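You operate a simulated robot arm through the tools that you are given. There is no shell and no other tool.

Carry out the task below with a simulated robot arm. There is one attempt and no reset: what you move stays moved.

## Task
Wind the cream gauge plate up into green, then back into yellow.
Fine: shut the blue knob and open the red handle first; use the large dark grey knob; shut the red handle last. The collar stays locked.

The check looks at the end state, three seconds after you hand in, the way a careful person would. Anything else that was tipped, shoved, dropped, spilled or broken makes it a failure.

## Robot
A 7-joint arm with a two-finger parallel gripper, fixed in place. Base frame: the origin is at the foot of the arm, x ahead of it, y to its left, z up. Lengths are in cm, angles in rad, forces in N, time in s.
Its first joint turns from -2.304 to 2.304 rad. Payload 3.91 kg.
The tool frame sits at the grasp point between the pads (the TCP): z along the fingers, y along the line on which they close. The tips reach 3 cm beyond it. The gripper opens to 11 cm. The fingers are 2 cm wide and 1 cm thick; the gripper's body (4.8 by 11.2 cm) begins 5.5 cm behind the TCP.
Orientation is that of the tool frame in the base frame, as [roll, pitch, yaw] about the fixed x, y, z axes, in that order (R = Rz(yaw) Ry(pitch) Rx(roll)). With the fingers straight down and closing along the base's y, the tool's x points along the base's -x, its y along +y and its z along -z.

## Interface
- The arm moves only by the tool apply_moves. Its argument "increments" is a list that holds one entry, the list of rows, each a list of 6 numbers: the shift along the tool's x, y, z in m, then the turn, a rotation vector about the tool's x, y, z in rad. In form: [[[x, y, z, wx, wy, wz], ...]]. A call has 1 to 20 rows; each row is the pose to reach, as a shift and turn from the pose commanded when the call began, along the tool's axes at that moment. "jaw" is the finger opening in m, from 0 to 0.11, set as the call begins (left out, the last holds). Rows are played at 5 a second. More than 5 cm and 0.15 rad between two rows, or a gripper value outside its range, and nothing of the call is played. Where a pose cannot be reached the arm comes as near as it can. A force on the tool above 40 N (or 10 N above the force at the start of the call, whichever is more), or a blocked arm, ends the call early, and 0.2 s more pass. The fingers move at their own pace (about 10.8 cm/s each) and stop on an object; they squeeze with about 41 N. The grip force told is the motor's: it shows also when the fingers shut on nothing. Time passes only in rows, and 0.2 s behind the last, so rows that repeat a pose let the fingers close. It gives the time, the measured TCP pose, the force on the tool (base axes), the opening and the grip force at its end, in the units of the frame above (readings bear some noise), with the torque about the TCP (base axes, N m) and any sound that the robot's microphone picked up.
- Cameras (640 x 400 px; columns grow to the right, rows downward): "scene" is fixed at [39.86, -65.3, 150.3]; the picture's right is [0.72, -0.70, 0.00], its down [-0.55, -0.57, -0.61] and it looks along [0.43, 0.44, -0.79] (base axes); focal length 337 px, centre (320, 200). "wrist" rides on the gripper at [7.2, 1.7, -10.3] in the tool frame; the picture's right is [-0.23, 0.97, 0.00], its down [-0.76, -0.18, -0.62] and it looks along [-0.61, -0.14, 0.78] (tool axes); focal length 222 px, centre (320, 200). There is no depth. A picture from a camera that has moved, and an enlarged one, comes with that camera's place and axes in the base frame and with its lens. The place of the scene camera against the robot may be out by one fixed shift of up to 1.2 cm in any direction.
- camera(camera): a new picture of that camera. The clock stands still meanwhile.
- zoom(camera, box): a new picture of the part [left, top, right, bottom] of that camera's present view, enlarged. The clock stands still meanwhile.
- hand_in(): hands the job in; it is judged then, once.

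Nothing tells you positions but the pictures and the camera data. Unless the task says otherwise, let go and move clear before handing in.

The tools are called after ">>>" by a JSON object that holds its "fn" and its "kwargs". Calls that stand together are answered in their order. apply_moves: Moves the arm, as the interface text tells. Its arguments: {"type":"object","properties":{"increments":{"type":"array","items":{"type":"array","items":{"type":"array","items":{"type":"number"}}}},"jaw":{"type":"number"}},"required":["increments"]} The other tools are called the same way: camera (camera) takes a picture; zoom (camera, box) takes an enlarged picture of a part of a camera's view; hand_in () hands the job in.

At the start:

```text
t: 0.0
tcp_pos: [47.48, -27.54, 118.15]
tool_rot: [3.14, -0.002, -3.141]
contact_force: [1.0, -0.2, 0.0]
moment: [-0.02, -0.01, 0.03]
gripper_width: 11.0
gripper_force: 0.1
```

scene: 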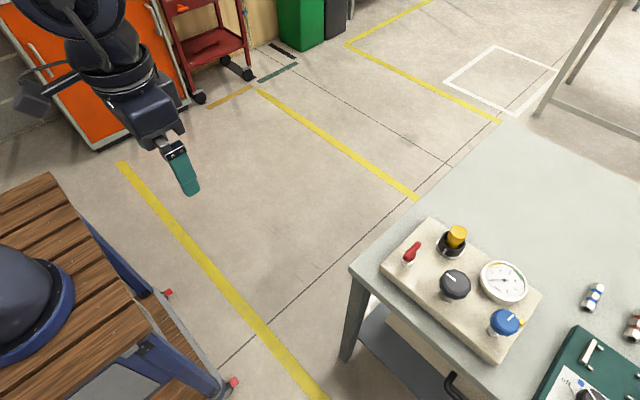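
wrist: 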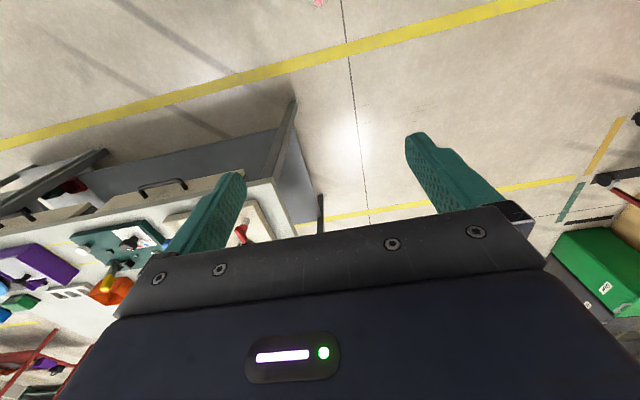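

I see a cream panel on a grey bench with a red handle, a yellow-topped item, a large dark grey knob, a gauge and a blue knob. I'll look closer before moving.

>>> {"fn": "zoom", "kwargs": {"camera": "scene", "box": [370, 205, 550, 370]}}

>>> {"fn": "zoom", "kwargs": {"camera": "scene", "box": [465, 240, 545, 350]}}

>>> {"fn": "zoom", "kwargs": {"camera": "scene", "box": [390, 215, 480, 305]}}

```text
2.42 times, centred on (460, 288) of scene
camera zoom: at [39.86, -65.3, 150.3], right [0.72, -0.7, 0.0], down [-0.55, -0.57, -0.61], along [0.43, 0.44, -0.79], focal length 817 px, centre (-19, -12)
```

zoom: 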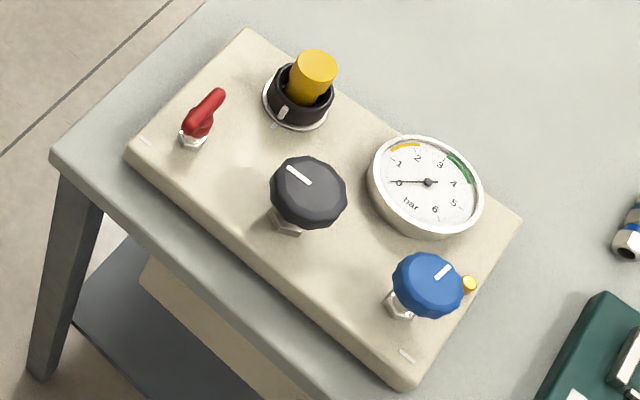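

```text
3.64 times, centred on (505, 295) of scene
camera zoom: at [39.86, -65.3, 150.3], right [0.72, -0.7, 0.0], down [-0.55, -0.57, -0.61], along [0.43, 0.44, -0.79], focal length 1225 px, centre (-353, -146)
```

zoom: 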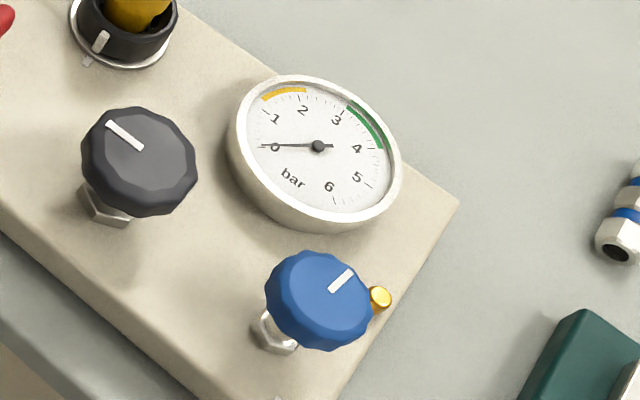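

```text
4.44 times, centred on (435, 260) of scene
camera zoom: at [39.86, -65.3, 150.3], right [0.72, -0.7, 0.0], down [-0.55, -0.57, -0.61], along [0.43, 0.44, -0.79], focal length 1498 px, centre (-191, -67)
```

zoom: 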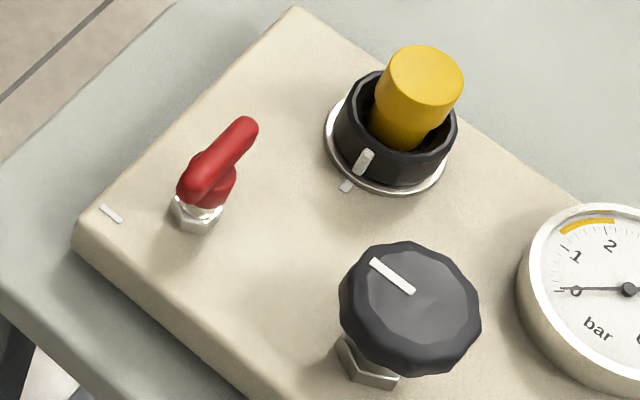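

The red handle triangulates to about (76, -54.5, 90), and the grey and blue knobs are further toward -y. I'll move closer above the panel to look with the wrist camera.

>>> {"fn": "apply_moves", "kwargs": {"increments": [[[-0.014, -0.038, 0, 0, 0, 0], [-0.028, -0.076, 0, 0, 0, 0], [-0.042, -0.114, 0, 0, 0, 0], [-0.056, -0.152, 0, 0, 0, 0], [-0.07, -0.19, 0, 0, 0, 0], [-0.084, -0.228, 0, 0, 0, 0], [-0.098, -0.266, 0, 0, 0, 0], [-0.112, -0.304, 0, 0, 0, 0], [-0.125, -0.34, 0, 0, 0, 0]]]}}

>>> {"fn": "camera", "kwargs": {"camera": "wrist"}}

>>> {"fn": "camera", "kwargs": {"camera": "scene"}}

```text
t: 2.0
tcp_pos: [59.91, -61.8, 118.24]
tool_rot: [3.141, 0.0, 3.141]
contact_force: [-0.4, 0.0, 1.1]
moment: [-0.02, 0.0, -0.01]
gripper_width: 11.0
gripper_force: 0.0
```

```text
taken
camera wrist: at [52.58, -60.03, 128.57], right [0.23, 0.97, 0.0], down [0.76, -0.18, 0.62], along [0.61, -0.14, -0.78], focal length 222 px, centre (320, 200)
```

wrist: 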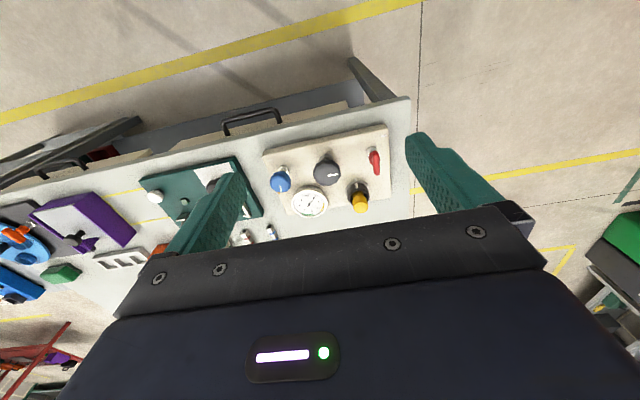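

```text
taken
```

scene: 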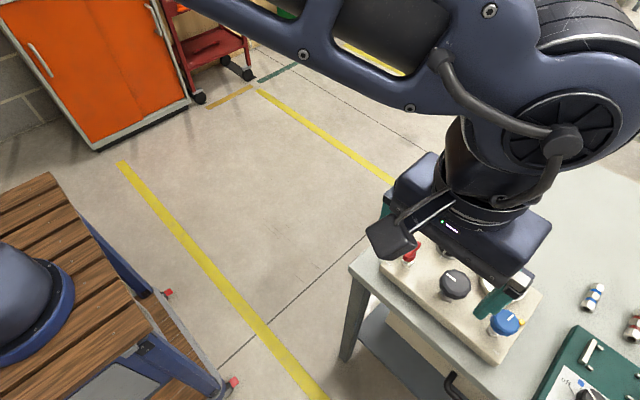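

The panel is clearly visible between the fingers. I'll zoom in for precise coordinates.

>>> {"fn": "zoom", "kwargs": {"camera": "wrist", "box": [250, 115, 410, 225]}}

>>> {"fn": "zoom", "kwargs": {"camera": "scene", "box": [370, 205, 550, 370]}}

```text
3.64 times, centred on (330, 170) of wrist
camera zoom: at [52.58, -60.03, 128.57], right [0.23, 0.97, 0.0], down [0.76, -0.18, 0.62], along [0.61, -0.14, -0.78], focal length 808 px, centre (284, 309)
```

zoom: 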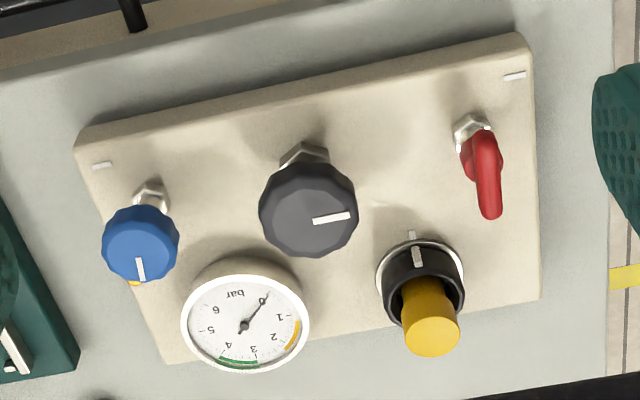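

```text
2.42 times, centred on (460, 288) of scene
camera zoom: at [39.86, -65.3, 150.3], right [0.72, -0.7, 0.0], down [-0.55, -0.57, -0.61], along [0.43, 0.44, -0.79], focal length 817 px, centre (-19, -12)
```

zoom: 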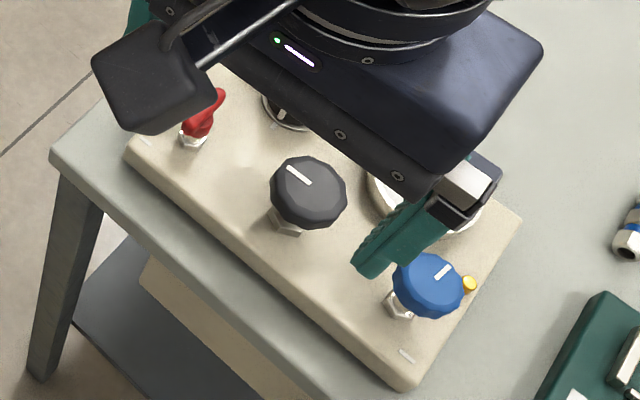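

Both views give the grey knob around (75, -64, 92). I'll take a second wrist view from a different place for a robot-consistent triangulation and to test the reach.

>>> {"fn": "apply_moves", "kwargs": {"increments": [[[-0.025, -0.006, 0.025, 0, 0, 0], [-0.05, -0.011, 0.05, 0, 0, 0], [-0.075, -0.017, 0.075, 0, 0, 0], [-0.101, -0.022, 0.102, 0, 0, 0]]]}}

>>> {"fn": "camera", "kwargs": {"camera": "wrist"}}

```text
t: 3.0
tcp_pos: [69.95, -63.86, 107.98]
tool_rot: [-3.141, 0.001, -3.141]
contact_force: [-0.3, -0.9, 1.6]
moment: [-0.04, -0.06, 0.01]
gripper_width: 11.0
gripper_force: 0.1
```

```text
taken
camera wrist: at [62.65, -62.16, 118.2], right [0.23, 0.97, 0.0], down [0.76, -0.18, 0.62], along [0.61, -0.14, -0.78], focal length 222 px, centre (320, 200)
```

wrist: 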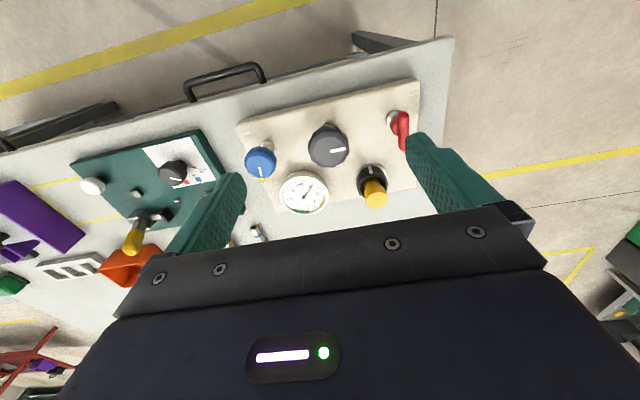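

>>> {"fn": "zoom", "kwargs": {"camera": "wrist", "box": [230, 70, 440, 220]}}

```text
2.67 times, centred on (335, 145) of wrist
camera zoom: at [62.65, -62.16, 118.2], right [0.23, 0.97, 0.0], down [0.76, -0.18, 0.62], along [0.61, -0.14, -0.78], focal length 592 px, centre (280, 347)
```

zoom: 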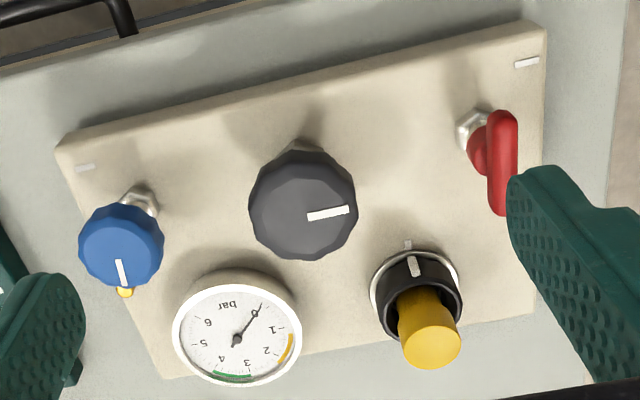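

All three controls sit near x≈75 and z≈91: red at y≈-54.5, grey at y≈-64, blue at y≈-73.5. The blue knob is near the edge of the reach, so I'll test that at a safe height.

>>> {"fn": "apply_moves", "kwargs": {"increments": [[[-0.017, -0.032, 0.013, 0, 0, 0], [-0.035, -0.064, 0.026, 0, 0, 0], [-0.0525, -0.0964, 0.04, 0, 0, 0], [-0.0525, -0.0964, 0.04, 0, 0, 0]]]}}

>>> {"fn": "camera", "kwargs": {"camera": "wrist"}}

>>> {"fn": "camera", "kwargs": {"camera": "scene"}}

```text
t: 4.0
tcp_pos: [75.46, -73.41, 103.77]
tool_rot: [3.141, -0.001, -3.141]
contact_force: [0.3, -0.3, -0.1]
moment: [0.01, 0.01, 0.03]
gripper_width: 11.01
gripper_force: 0.1
```

```text
taken
camera wrist: at [68.16, -71.81, 114.07], right [0.23, 0.97, 0.0], down [0.76, -0.18, 0.62], along [0.61, -0.14, -0.78], focal length 222 px, centre (320, 200)
```

wrist: 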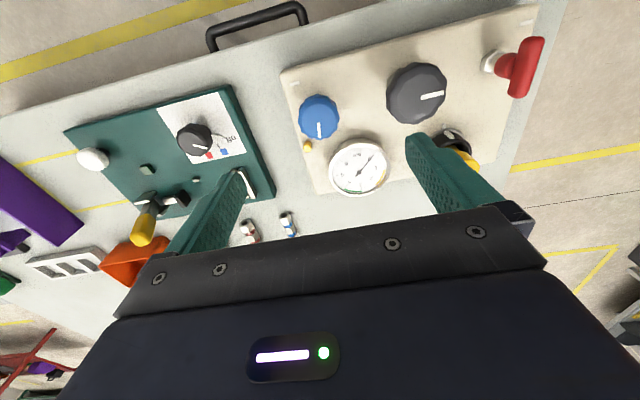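

```text
taken
```

scene: 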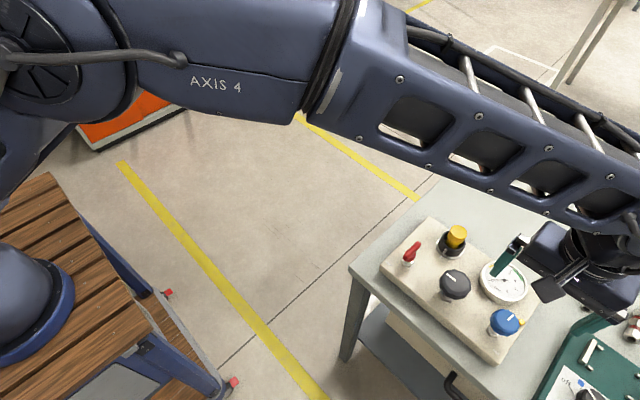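

The arm reaches there, and the blue knob shows up directly under the TCP. I'll zoom in for precise positions.

>>> {"fn": "zoom", "kwargs": {"camera": "wrist", "box": [270, 70, 390, 145]}}

>>> {"fn": "zoom", "kwargs": {"camera": "wrist", "box": [270, 0, 560, 200]}}

```text
5.33 times, centred on (330, 108) of wrist
camera zoom: at [68.16, -71.81, 114.07], right [0.23, 0.97, 0.0], down [0.76, -0.18, 0.62], along [0.61, -0.14, -0.78], focal length 1185 px, centre (267, 693)
```

zoom: 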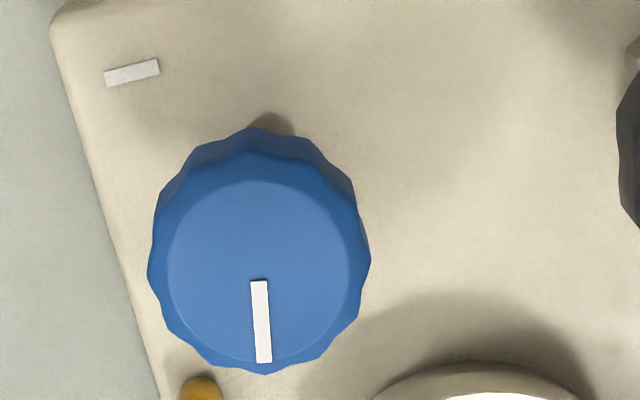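

```text
2.00 times, centred on (415, 100) of wrist
camera zoom: at [68.16, -71.81, 114.07], right [0.23, 0.97, 0.0], down [0.76, -0.18, 0.62], along [0.61, -0.14, -0.78], focal length 444 px, centre (130, 400)
```

zoom: 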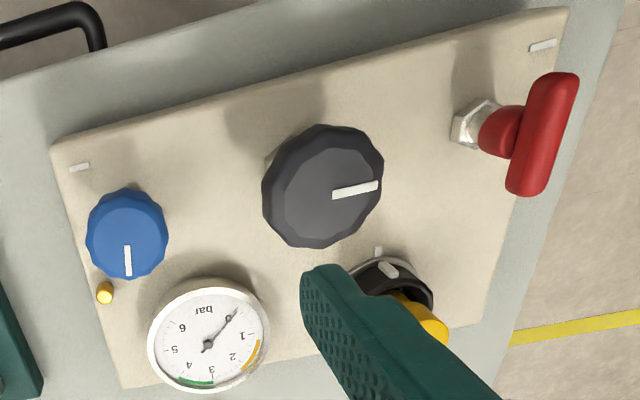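

The blue knob axis is within about 1 mm of the TCP in x/y, at roughly (75.4, -73.5), with its top near z≈92.3 and the panel surface near 85. I'll narrow the jaws to 7 cm and come down in two stages, checking in between.

>>> {"fn": "apply_moves", "kwargs": {"increments": [[[0, -0.001, 0.02, 0, 0, 0], [0, -0.001, 0.045, 0, 0, 0], [0, -0.001, 0.07, 0, 0, 0], [0, -0.001, 0.07, 0, 0, 0]]], "jaw": 0.07}}

>>> {"fn": "camera", "kwargs": {"camera": "wrist"}}

>>> {"fn": "camera", "kwargs": {"camera": "scene"}}

```text
t: 5.0
tcp_pos: [75.49, -73.47, 96.95]
tool_rot: [3.141, -0.001, -3.14]
contact_force: [1.0, 0.6, 0.2]
moment: [-0.01, -0.01, 0.03]
gripper_width: 7.0
gripper_force: 0.0
```

```text
taken
camera wrist: at [68.15, -71.8, 107.18], right [0.23, 0.97, 0.0], down [0.76, -0.18, 0.62], along [0.61, -0.14, -0.78], focal length 222 px, centre (320, 200)
```

wrist: 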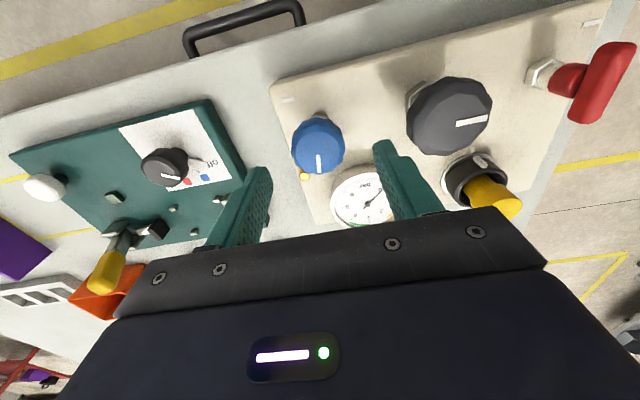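

```text
taken
```

scene: 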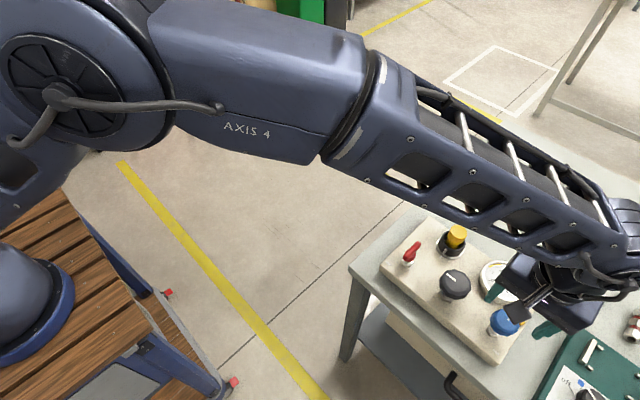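

>>> {"fn": "zoom", "kwargs": {"camera": "wrist", "box": [260, 90, 400, 178]}}

>>> {"fn": "zoom", "kwargs": {"camera": "scene", "box": [460, 250, 580, 350]}}

```text
4.55 times, centred on (330, 134) of wrist
camera zoom: at [68.15, -71.8, 107.18], right [0.23, 0.97, 0.0], down [0.76, -0.18, 0.62], along [0.61, -0.14, -0.78], focal length 1010 px, centre (274, 500)
```

zoom: 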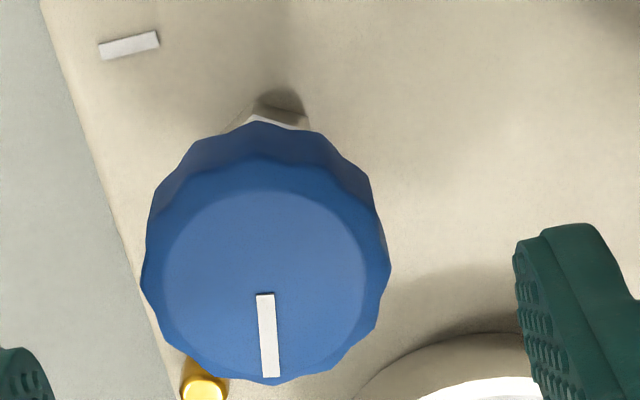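

```text
4.00 times, centred on (520, 300) of scene
camera zoom: at [39.86, -65.3, 150.3], right [0.72, -0.7, 0.0], down [-0.55, -0.57, -0.61], along [0.43, 0.44, -0.79], focal length 1348 px, centre (-480, -200)
```

zoom: 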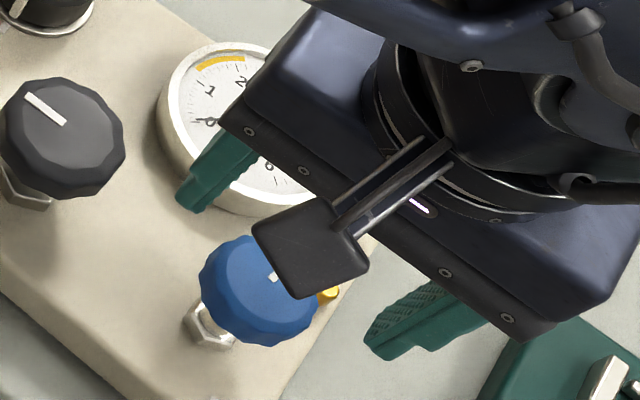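

The knob top is at z≈92.1, offset from the TCP by about (+0.1, -0.15) cm. I'll correct that, descend to z≈91 with the jaws open and then close on the blue knob.

>>> {"fn": "apply_moves", "kwargs": {"increments": [[[-0.001, -0.0015, 0.02, 0, 0, 0], [-0.001, -0.0015, 0.04, 0, 0, 0], [-0.001, -0.0015, 0.058, 0, 0, 0], [-0.001, -0.0015, 0.058, 0, 0, 0]]]}}

>>> {"fn": "zoom", "kwargs": {"camera": "wrist", "box": [200, 60, 460, 230]}}

```text
t: 6.0
tcp_pos: [75.29, -73.7, 91.13]
tool_rot: [3.141, 0.0, -3.141]
contact_force: [-0.1, 0.1, 0.2]
moment: [-0.01, 0.0, -0.01]
gripper_width: 7.01
gripper_force: 0.0
```

```text
2.35 times, centred on (330, 145) of wrist
camera zoom: at [68.06, -71.97, 101.32], right [0.23, 0.97, 0.0], down [0.76, -0.18, 0.62], along [0.61, -0.14, -0.78], focal length 523 px, centre (296, 329)
```

zoom: 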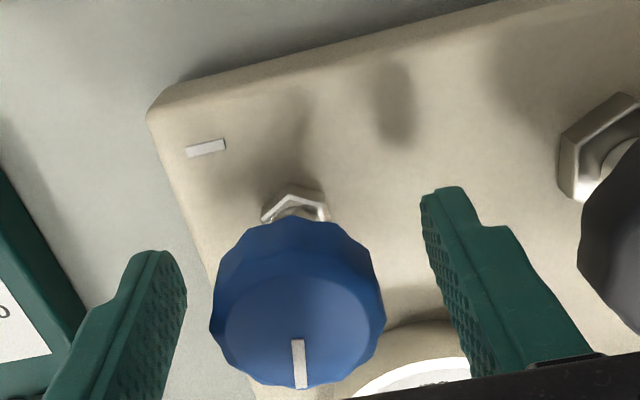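

The knob is well centred between the fingers. I'll close on it now.

>>> {"fn": "apply_moves", "kwargs": {"increments": [[[0, 0, 0, 0, 0, 0], [0, 0, 0, 0, 0, 0], [0, 0, 0, 0, 0, 0]]], "jaw": 0.03}}

```text
t: 6.8
tcp_pos: [75.36, -73.64, 91.08]
tool_rot: [-3.141, 0.001, 3.14]
contact_force: [3.0, -9.9, -2.6]
moment: [-0.33, -0.36, -0.04]
gripper_width: 4.12
gripper_force: 44.9
```

Gripped at 4.1 cm. I'll turn clockwise (positive about the tool's z) in small steps and watch the torque.

>>> {"fn": "apply_moves", "kwargs": {"increments": [[[0, 0, 0, 0, 0, 0.08], [0, 0, 0, 0, 0, 0.16], [0, 0, 0, 0, 0, 0.24], [0, 0, 0, 0, 0, 0.32]]]}}

>>> {"fn": "zoom", "kwargs": {"camera": "wrist", "box": [200, 60, 460, 230]}}

```text
t: 7.8
tcp_pos: [75.29, -73.67, 91.15]
tool_rot: [3.141, 0.001, 2.82]
contact_force: [-6.5, 6.7, 8.4]
moment: [0.62, 0.26, 0.02]
gripper_width: 4.12
gripper_force: 44.8
```

```text
2.35 times, centred on (330, 145) of wrist
camera zoom: at [68.98, -69.73, 101.33], right [0.52, 0.85, 0.0], down [0.67, -0.41, 0.62], along [0.53, -0.33, -0.78], focal length 523 px, centre (296, 329)
```

zoom: 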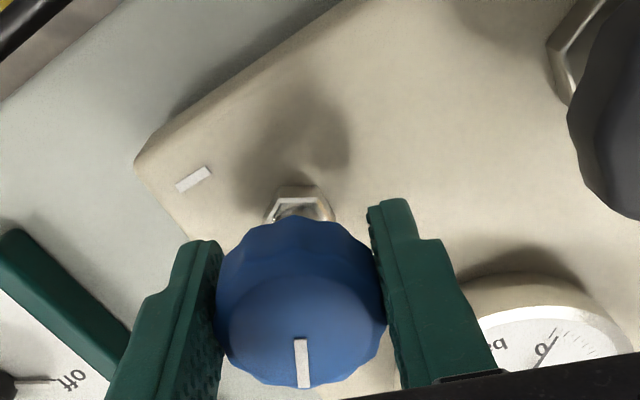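

The knob follows the gripper freely, so I'll continue clockwise.

>>> {"fn": "apply_moves", "kwargs": {"increments": [[[0, 0, 0, 0, 0, 0.1], [0, 0, 0, 0, 0, 0.2], [0, 0, 0, 0, 0, 0.3], [0, 0, 0, 0, 0, 0.4], [0, 0, 0, 0, 0, 0.5], [0, 0, 0, 0, 0, 0.6], [0, 0, 0, 0, 0, 0.7], [0, 0, 0, 0, 0, 0.8]]]}}

>>> {"fn": "zoom", "kwargs": {"camera": "wrist", "box": [200, 60, 460, 230]}}

```text
t: 9.5
tcp_pos: [75.54, -73.41, 91.19]
tool_rot: [3.139, -0.004, 2.091]
contact_force: [-5.0, 6.9, 6.7]
moment: [0.89, 0.58, 0.03]
gripper_width: 4.13
gripper_force: 45.2
stopped in row 8: the force on the tool passed its limit at 41 N (the readings are from after the stop); the commanded pose is now the measured one
```

```text
2.35 times, centred on (330, 145) of wrist
camera zoom: at [73.34, -66.34, 101.35], right [0.96, 0.29, 0.0], down [0.22, -0.75, 0.62], along [0.18, -0.59, -0.78], focal length 523 px, centre (296, 329)
```

zoom: 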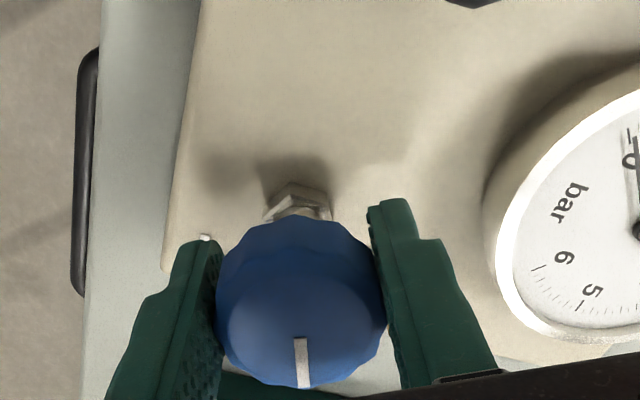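

The force limit tripped, and the TCP drift suggests the knob axis is about 3 mm off my tool axis rather than at a stop. I'll open, re-centre and look.

>>> {"fn": "apply_moves", "kwargs": {"increments": [[[0, 0, 0, 0, 0, 0], [0, 0, 0, 0, 0, 0], [0, 0, 0, 0, 0, 0]]], "jaw": 0.058}}

>>> {"fn": "zoom", "kwargs": {"camera": "wrist", "box": [200, 60, 460, 230]}}

>>> {"fn": "zoom", "kwargs": {"camera": "scene", "box": [440, 240, 580, 350]}}

```text
t: 10.3
tcp_pos: [75.59, -73.5, 90.99]
tool_rot: [3.14, -0.001, 2.091]
contact_force: [0.0, -0.2, 0.4]
moment: [0.01, -0.02, 0.03]
gripper_width: 5.79
gripper_force: 0.1
```

```text
2.35 times, centred on (330, 145) of wrist
camera zoom: at [73.36, -66.39, 101.28], right [0.96, 0.29, 0.0], down [0.22, -0.75, 0.62], along [0.18, -0.6, -0.78], focal length 523 px, centre (296, 329)
```

zoom: 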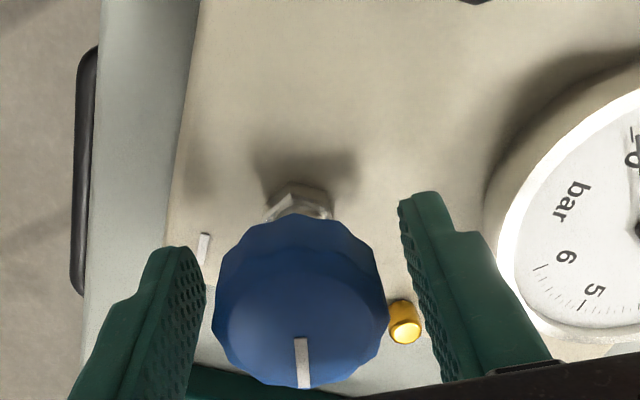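

```text
3.64 times, centred on (510, 295) of scene
camera zoom: at [39.86, -65.3, 150.3], right [0.72, -0.7, 0.0], down [-0.55, -0.57, -0.61], along [0.43, 0.44, -0.79], focal length 1225 px, centre (-371, -146)
```

zoom: 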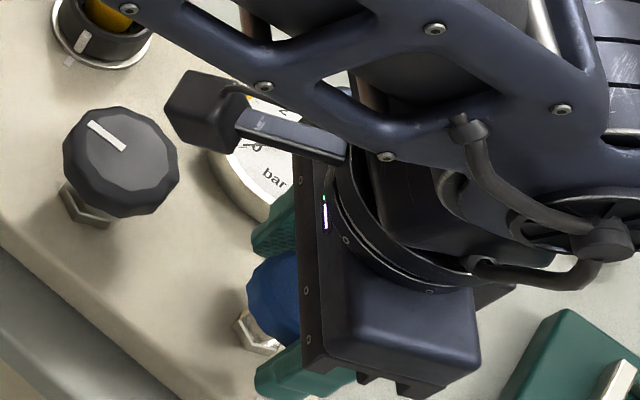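

The knob looks centred within about 1 mm now. I'll make a small shift, regrip and turn clockwise gently to tell a stop from misalignment.

>>> {"fn": "apply_moves", "kwargs": {"increments": [[[0, 0.0008, 0, 0, 0, 0], [0, 0.0008, 0, 0, 0, 0], [0, 0.0008, 0, 0, 0, 0]]], "jaw": 0.03}}

>>> {"fn": "apply_moves", "kwargs": {"increments": [[[0, 0, 0, 0, 0, 0.03], [0, 0, 0, 0, 0, 0.06], [0, 0, 0, 0, 0, 0.09], [0, 0, 0, 0, 0, 0.12]]]}}

```text
t: 11.1
tcp_pos: [75.58, -73.4, 91.02]
tool_rot: [3.139, -0.002, 2.091]
contact_force: [-4.8, 3.9, 1.3]
moment: [-0.02, 0.07, 0.0]
gripper_width: 4.12
gripper_force: 44.9
```

```text
t: 12.1
tcp_pos: [75.58, -73.44, 90.97]
tool_rot: [-3.14, -0.003, 1.972]
contact_force: [-4.1, 5.2, 1.5]
moment: [0.49, 0.31, 0.0]
gripper_width: 4.1
gripper_force: 44.5
```

No torque built up and the forces are small, so it was misalignment. I'll continue clockwise.

>>> {"fn": "apply_moves", "kwargs": {"increments": [[[0, 0, 0, 0, 0, 0.08], [0, 0, 0, 0, 0, 0.16], [0, 0, 0, 0, 0, 0.24], [0, 0, 0, 0, 0, 0.32], [0, 0, 0, 0, 0, 0.4], [0, 0, 0, 0, 0, 0.48], [0, 0, 0, 0, 0, 0.56], [0, 0, 0, 0, 0, 0.64]]]}}

>>> {"fn": "zoom", "kwargs": {"camera": "wrist", "box": [200, 60, 460, 230]}}

```text
t: 13.9
tcp_pos: [75.76, -73.38, 91.1]
tool_rot: [3.142, -0.003, 1.333]
contact_force: [18.5, 4.0, 3.1]
moment: [-0.05, -0.28, 1.08]
gripper_width: 4.15
gripper_force: 45.0
```

```text
2.35 times, centred on (330, 145) of wrist
camera zoom: at [79.08, -66.78, 101.28], right [0.89, -0.45, 0.0], down [-0.35, -0.7, 0.62], along [-0.28, -0.55, -0.78], focal length 523 px, centre (296, 329)
```

zoom: 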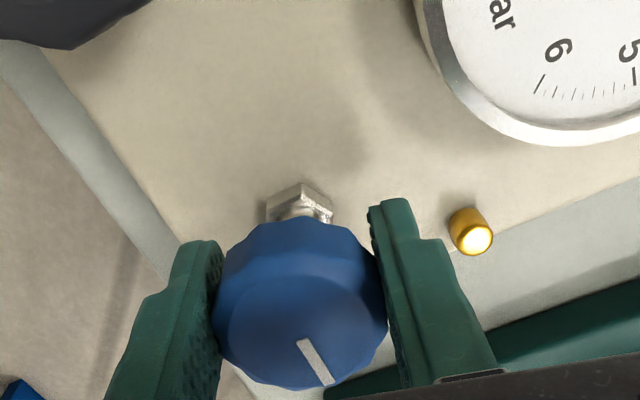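

The torque has risen to about 1.1 N m and the pads slipped, with the index now pointing to -y. So the blue knob is at its clockwise stop, a quarter turn on, which is shut. I'll let go and rise.

>>> {"fn": "apply_moves", "kwargs": {"increments": [[[0, 0, 0, 0, 0, 0], [0, 0, 0, 0, 0, 0], [0, 0, -0.03, 0, 0, 0], [0, 0, -0.07, 0, 0, 0], [0, 0, -0.11, 0, 0, 0]]], "jaw": 0.058}}

>>> {"fn": "camera", "kwargs": {"camera": "wrist"}}

```text
t: 15.1
tcp_pos: [75.62, -73.73, 102.09]
tool_rot: [-3.14, 0.0, 1.332]
contact_force: [0.1, 0.1, -0.2]
moment: [0.0, 0.04, 0.01]
gripper_width: 5.78
gripper_force: 0.2
```

```text
taken
camera wrist: at [79.02, -67.08, 112.25], right [0.89, -0.45, 0.0], down [-0.35, -0.7, 0.62], along [-0.28, -0.55, -0.78], focal length 222 px, centre (320, 200)
```

wrist: 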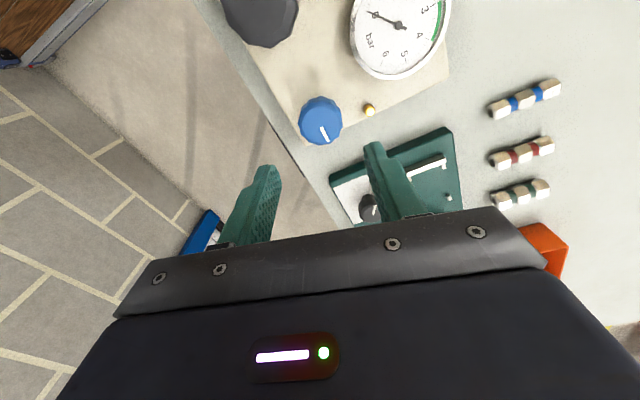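

Next is the red handle at about (75.8, -54.4). I'll rotate the tool back to yaw π on the way so the jaws straddle its bar.

>>> {"fn": "apply_moves", "kwargs": {"increments": [[[0.0144, -0.0034, 0, 0, 0, -0.139], [0.0288, -0.0067, 0, 0, 0, -0.278], [0.0432, -0.0101, 0, 0, 0, -0.417], [0.0575, -0.0134, 0, 0, 0, -0.556], [0.0719, -0.0168, 0, 0, 0, -0.695], [0.0863, -0.0202, 0, 0, 0, -0.834], [0.1007, -0.0235, 0, 0, 0, -0.973], [0.1151, -0.0269, 0, 0, 0, -1.112], [0.1295, -0.0303, 0, 0, 0, -1.251], [0.1438, -0.0336, 0, 0, 0, -1.39], [0.1582, -0.037, 0, 0, 0, -1.53], [0.1726, -0.0403, 0, 0, 0, -1.67], [0.187, -0.0437, 0, 0, 0, -1.81]]], "jaw": 0.04}}

>>> {"fn": "camera", "kwargs": {"camera": "wrist"}}

>>> {"fn": "zoom", "kwargs": {"camera": "wrist", "box": [240, 60, 400, 160]}}

```text
t: 17.9
tcp_pos: [75.68, -54.32, 102.21]
tool_rot: [3.14, -0.001, -3.14]
contact_force: [0.5, -0.1, -0.6]
moment: [0.02, 0.0, 0.04]
gripper_width: 4.02
gripper_force: 0.0
```

```text
taken
camera wrist: at [68.41, -52.6, 112.42], right [0.23, 0.97, 0.0], down [0.76, -0.18, 0.62], along [0.61, -0.14, -0.78], focal length 222 px, centre (320, 200)
```

wrist: 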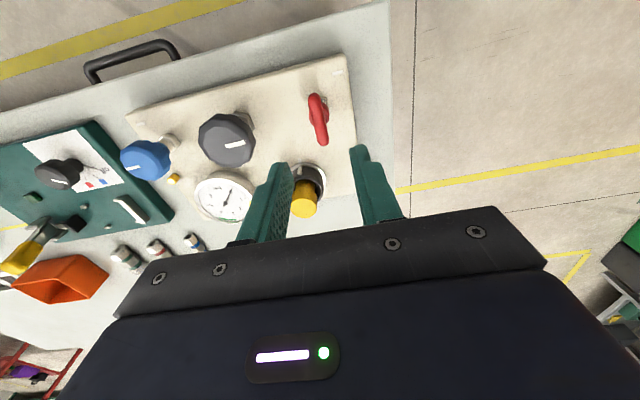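

```text
4.00 times, centred on (320, 110) of wrist
camera zoom: at [68.41, -52.6, 112.42], right [0.23, 0.97, 0.0], down [0.76, -0.18, 0.62], along [0.61, -0.14, -0.78], focal length 888 px, centre (320, 560)
```

zoom: 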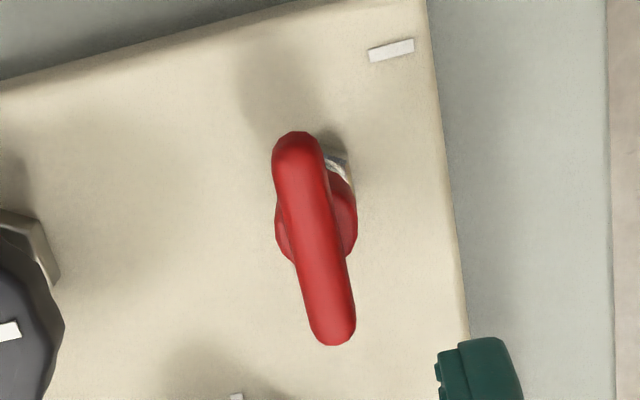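

The red handle is a bar along x centred at (75.6, -54.4), about 1.1 cm thick with its top near z≈91.5, over a hub about 2 cm wide. I'll lower the jaws so the tips straddle the bar just above the hub.

>>> {"fn": "apply_moves", "kwargs": {"increments": [[[0, -0.001, 0.03, 0, 0, 0], [0, -0.001, 0.06, 0, 0, 0], [0, -0.001, 0.075, 0, 0, 0], [0, -0.001, 0.09, 0, 0, 0], [0, -0.001, 0.09, 0, 0, 0]]]}}

>>> {"fn": "zoom", "kwargs": {"camera": "wrist", "box": [240, 90, 400, 190]}}

>>> {"fn": "zoom", "kwargs": {"camera": "scene", "box": [370, 205, 490, 305]}}

```text
t: 19.1
tcp_pos: [75.86, -54.44, 93.11]
tool_rot: [3.14, 0.001, -3.14]
contact_force: [0.5, 0.2, 0.1]
moment: [0.0, 0.02, 0.03]
gripper_width: 4.03
gripper_force: 0.1
```

```text
4.00 times, centred on (320, 140) of wrist
camera zoom: at [68.47, -52.74, 103.29], right [0.23, 0.97, 0.0], down [0.76, -0.18, 0.62], along [0.61, -0.14, -0.78], focal length 888 px, centre (320, 440)
```

zoom: 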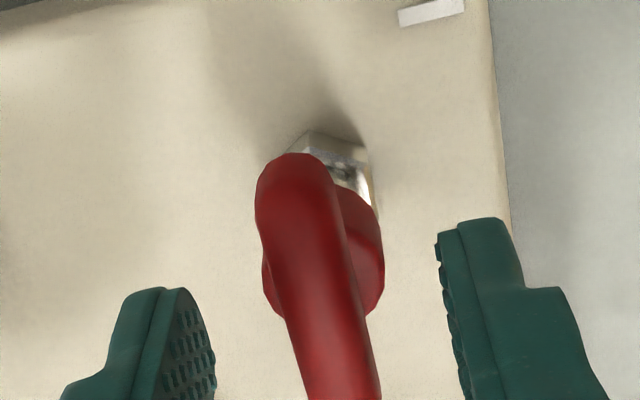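

```text
4.00 times, centred on (430, 255) of scene
camera zoom: at [39.86, -65.3, 150.3], right [0.72, -0.7, 0.0], down [-0.55, -0.57, -0.61], along [0.43, 0.44, -0.79], focal length 1348 px, centre (-120, -20)
```

zoom: 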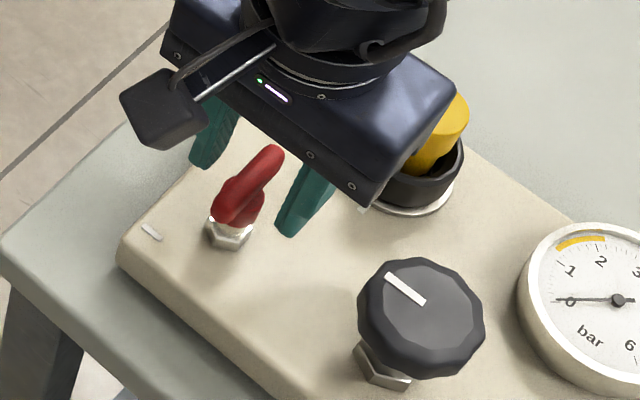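

The bar sits on the hub and lies midway between the fingers. I'll close on it.

>>> {"fn": "apply_moves", "kwargs": {"increments": [[[0, 0, 0, 0, 0, 0], [0, 0, 0, 0, 0, 0], [0, 0, 0, 0, 0, 0]]], "jaw": 0.0}}

>>> {"fn": "zoom", "kwargs": {"camera": "wrist", "box": [240, 90, 400, 190]}}

```text
t: 19.9
tcp_pos: [75.87, -54.3, 93.12]
tool_rot: [3.138, 0.0, 3.141]
contact_force: [-2.4, 11.3, -2.3]
moment: [0.0, -0.05, -0.02]
gripper_width: 1.2
gripper_force: 44.5
```

```text
4.00 times, centred on (320, 140) of wrist
camera zoom: at [68.48, -52.67, 103.29], right [0.23, 0.97, 0.0], down [0.76, -0.18, 0.62], along [0.61, -0.14, -0.78], focal length 888 px, centre (320, 440)
```

zoom: 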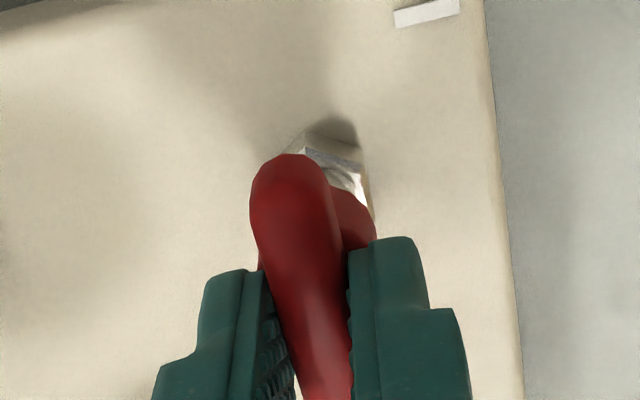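

Gripped the bar at 1.2 cm. I'll try counter-clockwise (open) gently and watch the torque.

>>> {"fn": "apply_moves", "kwargs": {"increments": [[[0, 0.0007, 0, 0, 0, 0], [0, 0.0007, 0, 0, 0, -0.05], [0, 0.0007, 0, 0, 0, -0.1], [0, 0.0007, 0, 0, 0, -0.15], [0, 0.0007, 0, 0, 0, -0.2]]]}}

>>> {"fn": "zoom", "kwargs": {"camera": "wrist", "box": [240, 90, 400, 190]}}

```text
t: 21.1
tcp_pos: [75.76, -54.26, 92.97]
tool_rot: [3.139, 0.001, -2.941]
contact_force: [0.9, 3.3, -4.1]
moment: [0.06, -1.14, -0.05]
gripper_width: 1.19
gripper_force: 45.3
```

```text
4.00 times, centred on (320, 140) of wrist
camera zoom: at [68.28, -54.13, 103.28], right [0.03, 1.0, 0.0], down [0.78, -0.02, 0.62], along [0.62, -0.02, -0.78], focal length 888 px, centre (320, 440)
```

zoom: 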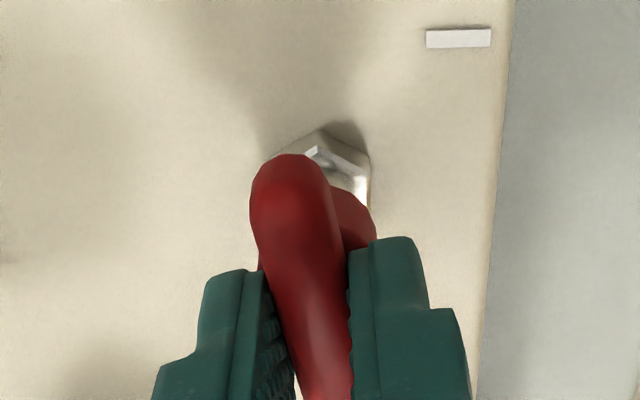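

It turns freely counter-clockwise with no torque, so I'll continue toward a quarter turn.

>>> {"fn": "apply_moves", "kwargs": {"increments": [[[0, 0, 0, 0, 0, -0.08], [0, 0, 0, 0, 0, -0.16], [0, 0, 0, 0, 0, -0.24], [0, 0, 0, 0, 0, -0.32], [0, 0, 0, 0, 0, -0.4], [0, 0, 0, 0, 0, -0.48], [0, 0, 0, 0, 0, -0.56], [0, 0, 0, 0, 0, -0.64], [0, 0, 0, 0, 0, -0.72]]]}}

>>> {"fn": "zoom", "kwargs": {"camera": "wrist", "box": [240, 90, 400, 190]}}

```text
t: 23.1
tcp_pos: [75.8, -54.21, 93.05]
tool_rot: [3.141, 0.004, -2.222]
contact_force: [-14.5, 5.7, -3.5]
moment: [-0.14, 0.3, -0.06]
gripper_width: 1.21
gripper_force: 45.0
```

```text
4.00 times, centred on (320, 140) of wrist
camera zoom: at [69.97, -59.05, 103.27], right [-0.64, 0.77, 0.0], down [0.6, 0.5, 0.62], along [0.48, 0.4, -0.78], focal length 888 px, centre (320, 440)
```

zoom: 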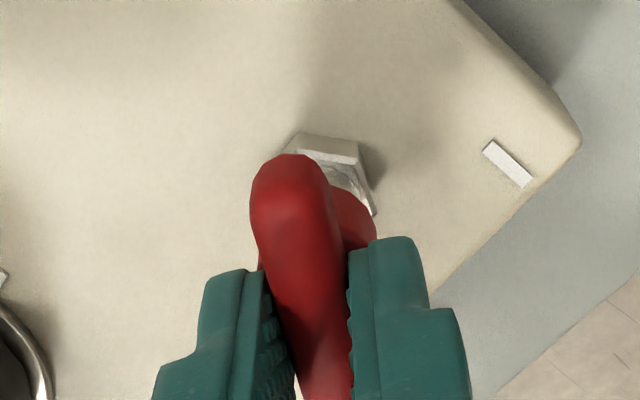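

It's still turning freely, with some side load from a small pivot offset. I'll compensate by about 1 mm and finish the quarter turn.

>>> {"fn": "apply_moves", "kwargs": {"increments": [[[0.0004, 0.0013, 0, 0, 0, 0], [0.0004, 0.0013, 0, 0, 0, -0.08], [0.0004, 0.0013, 0, 0, 0, -0.16], [0.0004, 0.0013, 0, 0, 0, -0.24], [0.0004, 0.0013, 0, 0, 0, -0.32], [0.0004, 0.0013, 0, 0, 0, -0.4], [0.0004, 0.0013, 0, 0, 0, -0.48], [0.0004, 0.0013, 0, 0, 0, -0.56], [0.0004, 0.0013, 0, 0, 0, -0.64]]]}}

>>> {"fn": "zoom", "kwargs": {"camera": "wrist", "box": [240, 90, 400, 190]}}

```text
t: 25.1
tcp_pos: [75.63, -54.22, 93.06]
tool_rot: [3.141, 0.002, -1.581]
contact_force: [-2.1, -3.8, -1.9]
moment: [-0.33, 0.08, -0.09]
gripper_width: 1.2
gripper_force: 44.9
```

```text
4.00 times, centred on (320, 140) of wrist
camera zoom: at [73.89, -61.51, 103.27], right [-0.97, 0.24, 0.0], down [0.19, 0.76, 0.62], along [0.15, 0.61, -0.78], focal length 888 px, centre (320, 440)
```

zoom: 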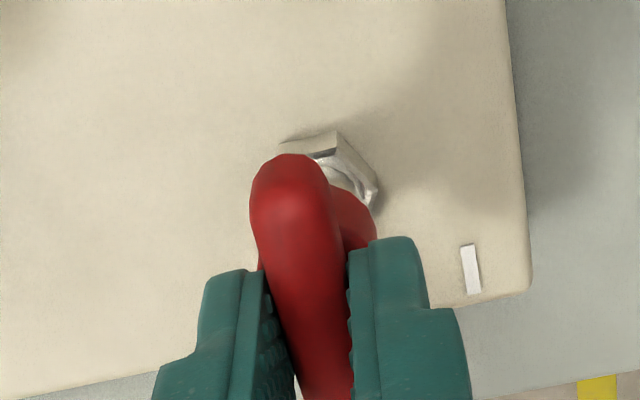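

The bar has turned 90° and lies along y. I'll nudge a little further to confirm the end stop.

>>> {"fn": "apply_moves", "kwargs": {"increments": [[[0, 0, 0, 0, 0, -0.04], [0, 0, 0, 0, 0, -0.08], [0, 0, 0, 0, 0, -0.12]]]}}

>>> {"fn": "zoom", "kwargs": {"camera": "wrist", "box": [240, 90, 400, 190]}}

```text
t: 25.9
tcp_pos: [75.63, -54.37, 93.12]
tool_rot: [-3.141, 0.003, -1.46]
contact_force: [3.8, 2.6, -4.3]
moment: [0.56, -0.14, -1.16]
gripper_width: 1.42
gripper_force: 44.8
```

```text
4.00 times, centred on (320, 140) of wrist
camera zoom: at [74.77, -61.67, 103.27], right [-0.99, 0.12, 0.0], down [0.09, 0.77, 0.63], along [0.07, 0.62, -0.78], focal length 888 px, centre (320, 440)
```

zoom: 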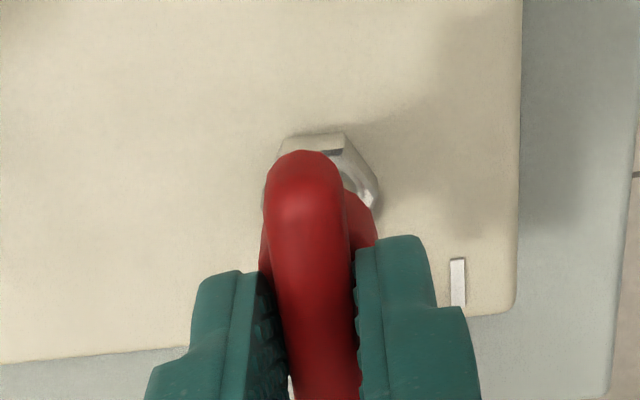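

The torque rose to 1.16 N m, so the handle is at its open stop. I'll relieve, release and rise.

>>> {"fn": "apply_moves", "kwargs": {"increments": [[[0, 0, 0, 0, 0, 0.06], [0, 0, 0, 0, 0, 0.1]]]}}

>>> {"fn": "apply_moves", "kwargs": {"increments": [[[0, 0, 0, 0, 0, 0], [0, 0, 0, 0, 0, 0], [0, 0, -0.03, 0, 0, 0], [0, 0, -0.06, 0, 0, 0], [0, 0, -0.09, 0, 0, 0]]], "jaw": 0.04}}

>>> {"fn": "camera", "kwargs": {"camera": "wrist"}}

>>> {"fn": "zoom", "kwargs": {"camera": "scene", "box": [370, 205, 550, 370]}}

```text
t: 26.5
tcp_pos: [75.67, -54.34, 93.04]
tool_rot: [-3.14, 0.002, -1.563]
contact_force: [3.9, 2.8, -5.2]
moment: [-0.34, -0.04, -0.69]
gripper_width: 1.2
gripper_force: 45.3
```

```text
t: 27.7
tcp_pos: [75.69, -54.33, 102.09]
tool_rot: [3.141, 0.005, -1.562]
contact_force: [-1.0, 0.2, -0.6]
moment: [0.01, 0.01, -0.02]
gripper_width: 4.02
gripper_force: 0.1
```

```text
taken
camera wrist: at [74.03, -61.53, 112.26], right [-0.98, 0.22, 0.0], down [0.17, 0.76, 0.63], along [0.14, 0.61, -0.78], focal length 222 px, centre (320, 200)
```

wrist: 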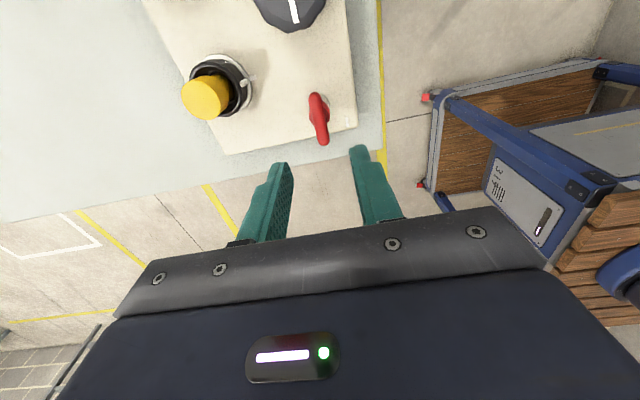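

```text
2.42 times, centred on (460, 288) of scene
camera zoom: at [39.86, -65.3, 150.3], right [0.72, -0.7, 0.0], down [-0.55, -0.57, -0.61], along [0.43, 0.44, -0.79], focal length 817 px, centre (-19, -12)
```

zoom: 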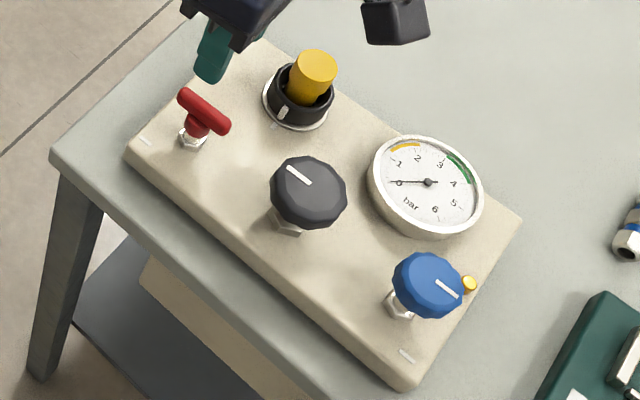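

Red is now in line (open), blue is shut and the gauge reads 0. I'll move over the large dark grey knob at about (75.5, -64), keeping this yaw to leave plenty of clockwise travel.

>>> {"fn": "apply_moves", "kwargs": {"increments": [[[0.033, 0.0008, 0, 0, 0, 0], [0.066, 0.0016, 0, 0, 0, 0], [0.0973, 0.0024, 0, 0, 0, 0], [0.0973, 0.0024, 0, 0, 0, 0]]], "jaw": 0.07}}

>>> {"fn": "camera", "kwargs": {"camera": "wrist"}}

>>> {"fn": "zoom", "kwargs": {"camera": "wrist", "box": [240, 60, 400, 160]}}

```text
t: 28.7
tcp_pos: [75.63, -63.93, 102.12]
tool_rot: [3.141, 0.001, -1.563]
contact_force: [-0.7, 0.2, -0.6]
moment: [-0.02, 0.01, 0.02]
gripper_width: 6.99
gripper_force: 0.1
```

```text
taken
camera wrist: at [73.94, -71.26, 112.29], right [-0.98, 0.22, 0.0], down [0.17, 0.76, 0.62], along [0.14, 0.61, -0.78], focal length 222 px, centre (320, 200)
```

wrist: 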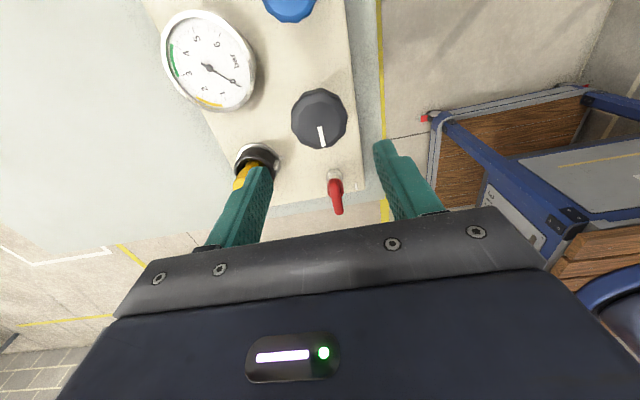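

```text
4.00 times, centred on (320, 110) of wrist
camera zoom: at [73.94, -71.26, 112.29], right [-0.98, 0.22, 0.0], down [0.17, 0.76, 0.62], along [0.14, 0.61, -0.78], focal length 888 px, centre (320, 560)
```

zoom: 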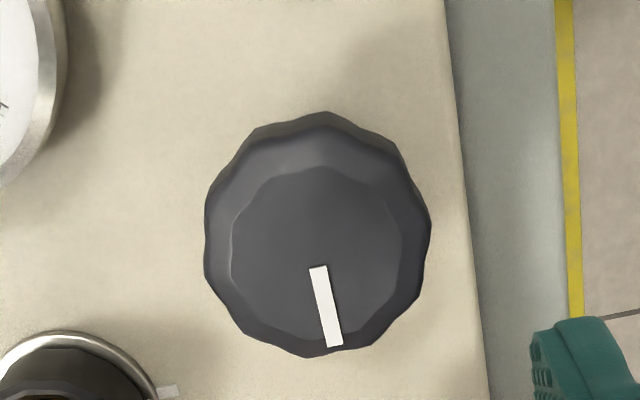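

The grey knob is centred under the TCP to within about 1 mm and the gauge is visible in this view. I'll descend around it.

>>> {"fn": "apply_moves", "kwargs": {"increments": [[[0.001, -0.0008, 0.04, 0, 0, 0], [0.001, -0.0008, 0.075, 0, 0, 0], [0.001, -0.0008, 0.095, 0, 0, 0], [0.001, -0.0008, 0.109, 0, 0, 0], [0.001, -0.0008, 0.109, 0, 0, 0]]]}}

>>> {"fn": "camera", "kwargs": {"camera": "wrist"}}

>>> {"fn": "zoom", "kwargs": {"camera": "wrist", "box": [200, 60, 460, 230]}}

```text
t: 29.9
tcp_pos: [75.71, -64.13, 91.1]
tool_rot: [3.141, 0.001, -1.56]
contact_force: [0.3, 0.5, 1.0]
moment: [-0.01, 0.0, 0.0]
gripper_width: 7.01
gripper_force: 0.1
```

```text
taken
camera wrist: at [74.03, -71.33, 101.28], right [-0.98, 0.22, 0.0], down [0.17, 0.76, 0.62], along [0.14, 0.61, -0.78], focal length 222 px, centre (320, 200)
```

wrist: 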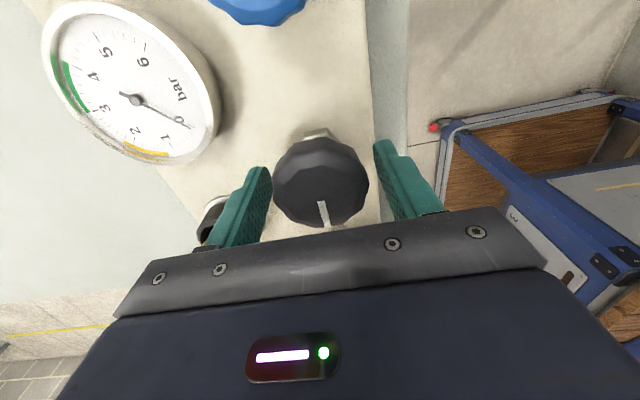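

```text
2.35 times, centred on (330, 145) of wrist
camera zoom: at [74.03, -71.33, 101.28], right [-0.98, 0.22, 0.0], down [0.17, 0.76, 0.62], along [0.14, 0.61, -0.78], focal length 523 px, centre (296, 329)
```

zoom: 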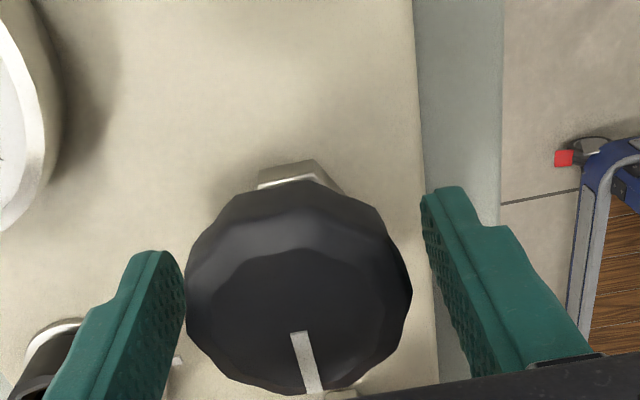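

The knob is centred between the fingers and the gauge is in view. I'll close on it.

>>> {"fn": "apply_moves", "kwargs": {"increments": [[[0, 0, 0, 0, 0, 0], [0, 0, 0, 0, 0, 0], [0, 0, 0, 0, 0, 0]]], "jaw": 0.035}}

```text
t: 30.7
tcp_pos: [75.58, -64.05, 91.13]
tool_rot: [-3.14, 0.002, -1.562]
contact_force: [0.7, 0.4, -2.3]
moment: [-0.09, -0.08, 0.07]
gripper_width: 5.36
gripper_force: 44.4
```

Gripped at 5.4 cm, well centred. I'll wind clockwise a little and read the gauge.

>>> {"fn": "apply_moves", "kwargs": {"increments": [[[0, 0, 0, 0, 0, 0.08], [0, 0, 0, 0, 0, 0.16], [0, 0, 0, 0, 0, 0.24], [0, 0, 0, 0, 0, 0.32], [0, 0, 0, 0, 0, 0.32]]]}}

>>> {"fn": "camera", "kwargs": {"camera": "wrist"}}

>>> {"fn": "zoom", "kwargs": {"camera": "scene", "box": [430, 230, 560, 350]}}

```text
t: 31.9
tcp_pos: [75.61, -64.05, 91.06]
tool_rot: [3.141, 0.0, -1.883]
contact_force: [11.1, -5.1, -10.6]
moment: [0.11, -0.17, -0.06]
gripper_width: 5.33
gripper_force: 44.8
```

```text
taken
camera wrist: at [71.82, -70.45, 101.28], right [-0.86, 0.51, 0.0], down [0.4, 0.67, 0.62], along [0.32, 0.54, -0.78], focal length 222 px, centre (320, 200)
```

wrist: 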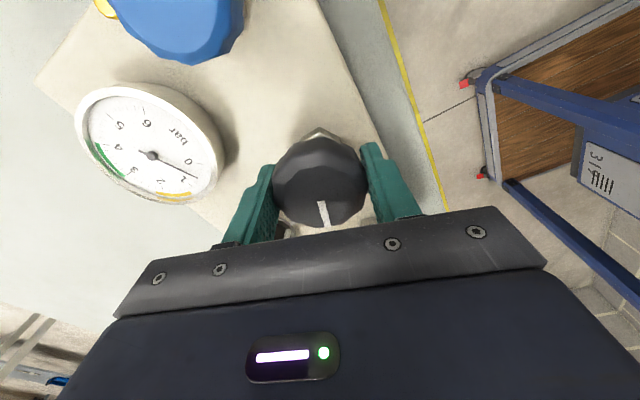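

```text
3.33 times, centred on (495, 290) of scene
camera zoom: at [39.86, -65.3, 150.3], right [0.72, -0.7, 0.0], down [-0.55, -0.57, -0.61], along [0.43, 0.44, -0.79], focal length 1123 px, centre (-263, -100)
```

zoom: 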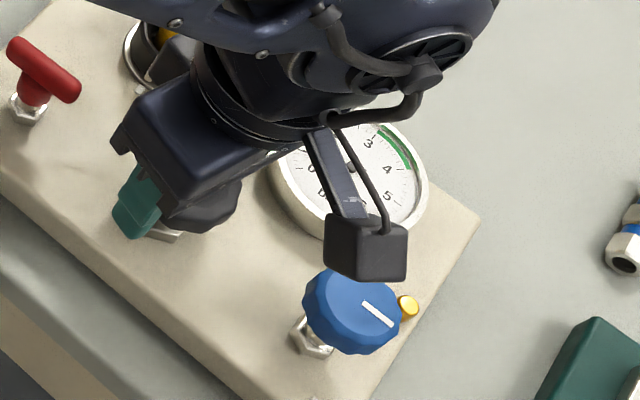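

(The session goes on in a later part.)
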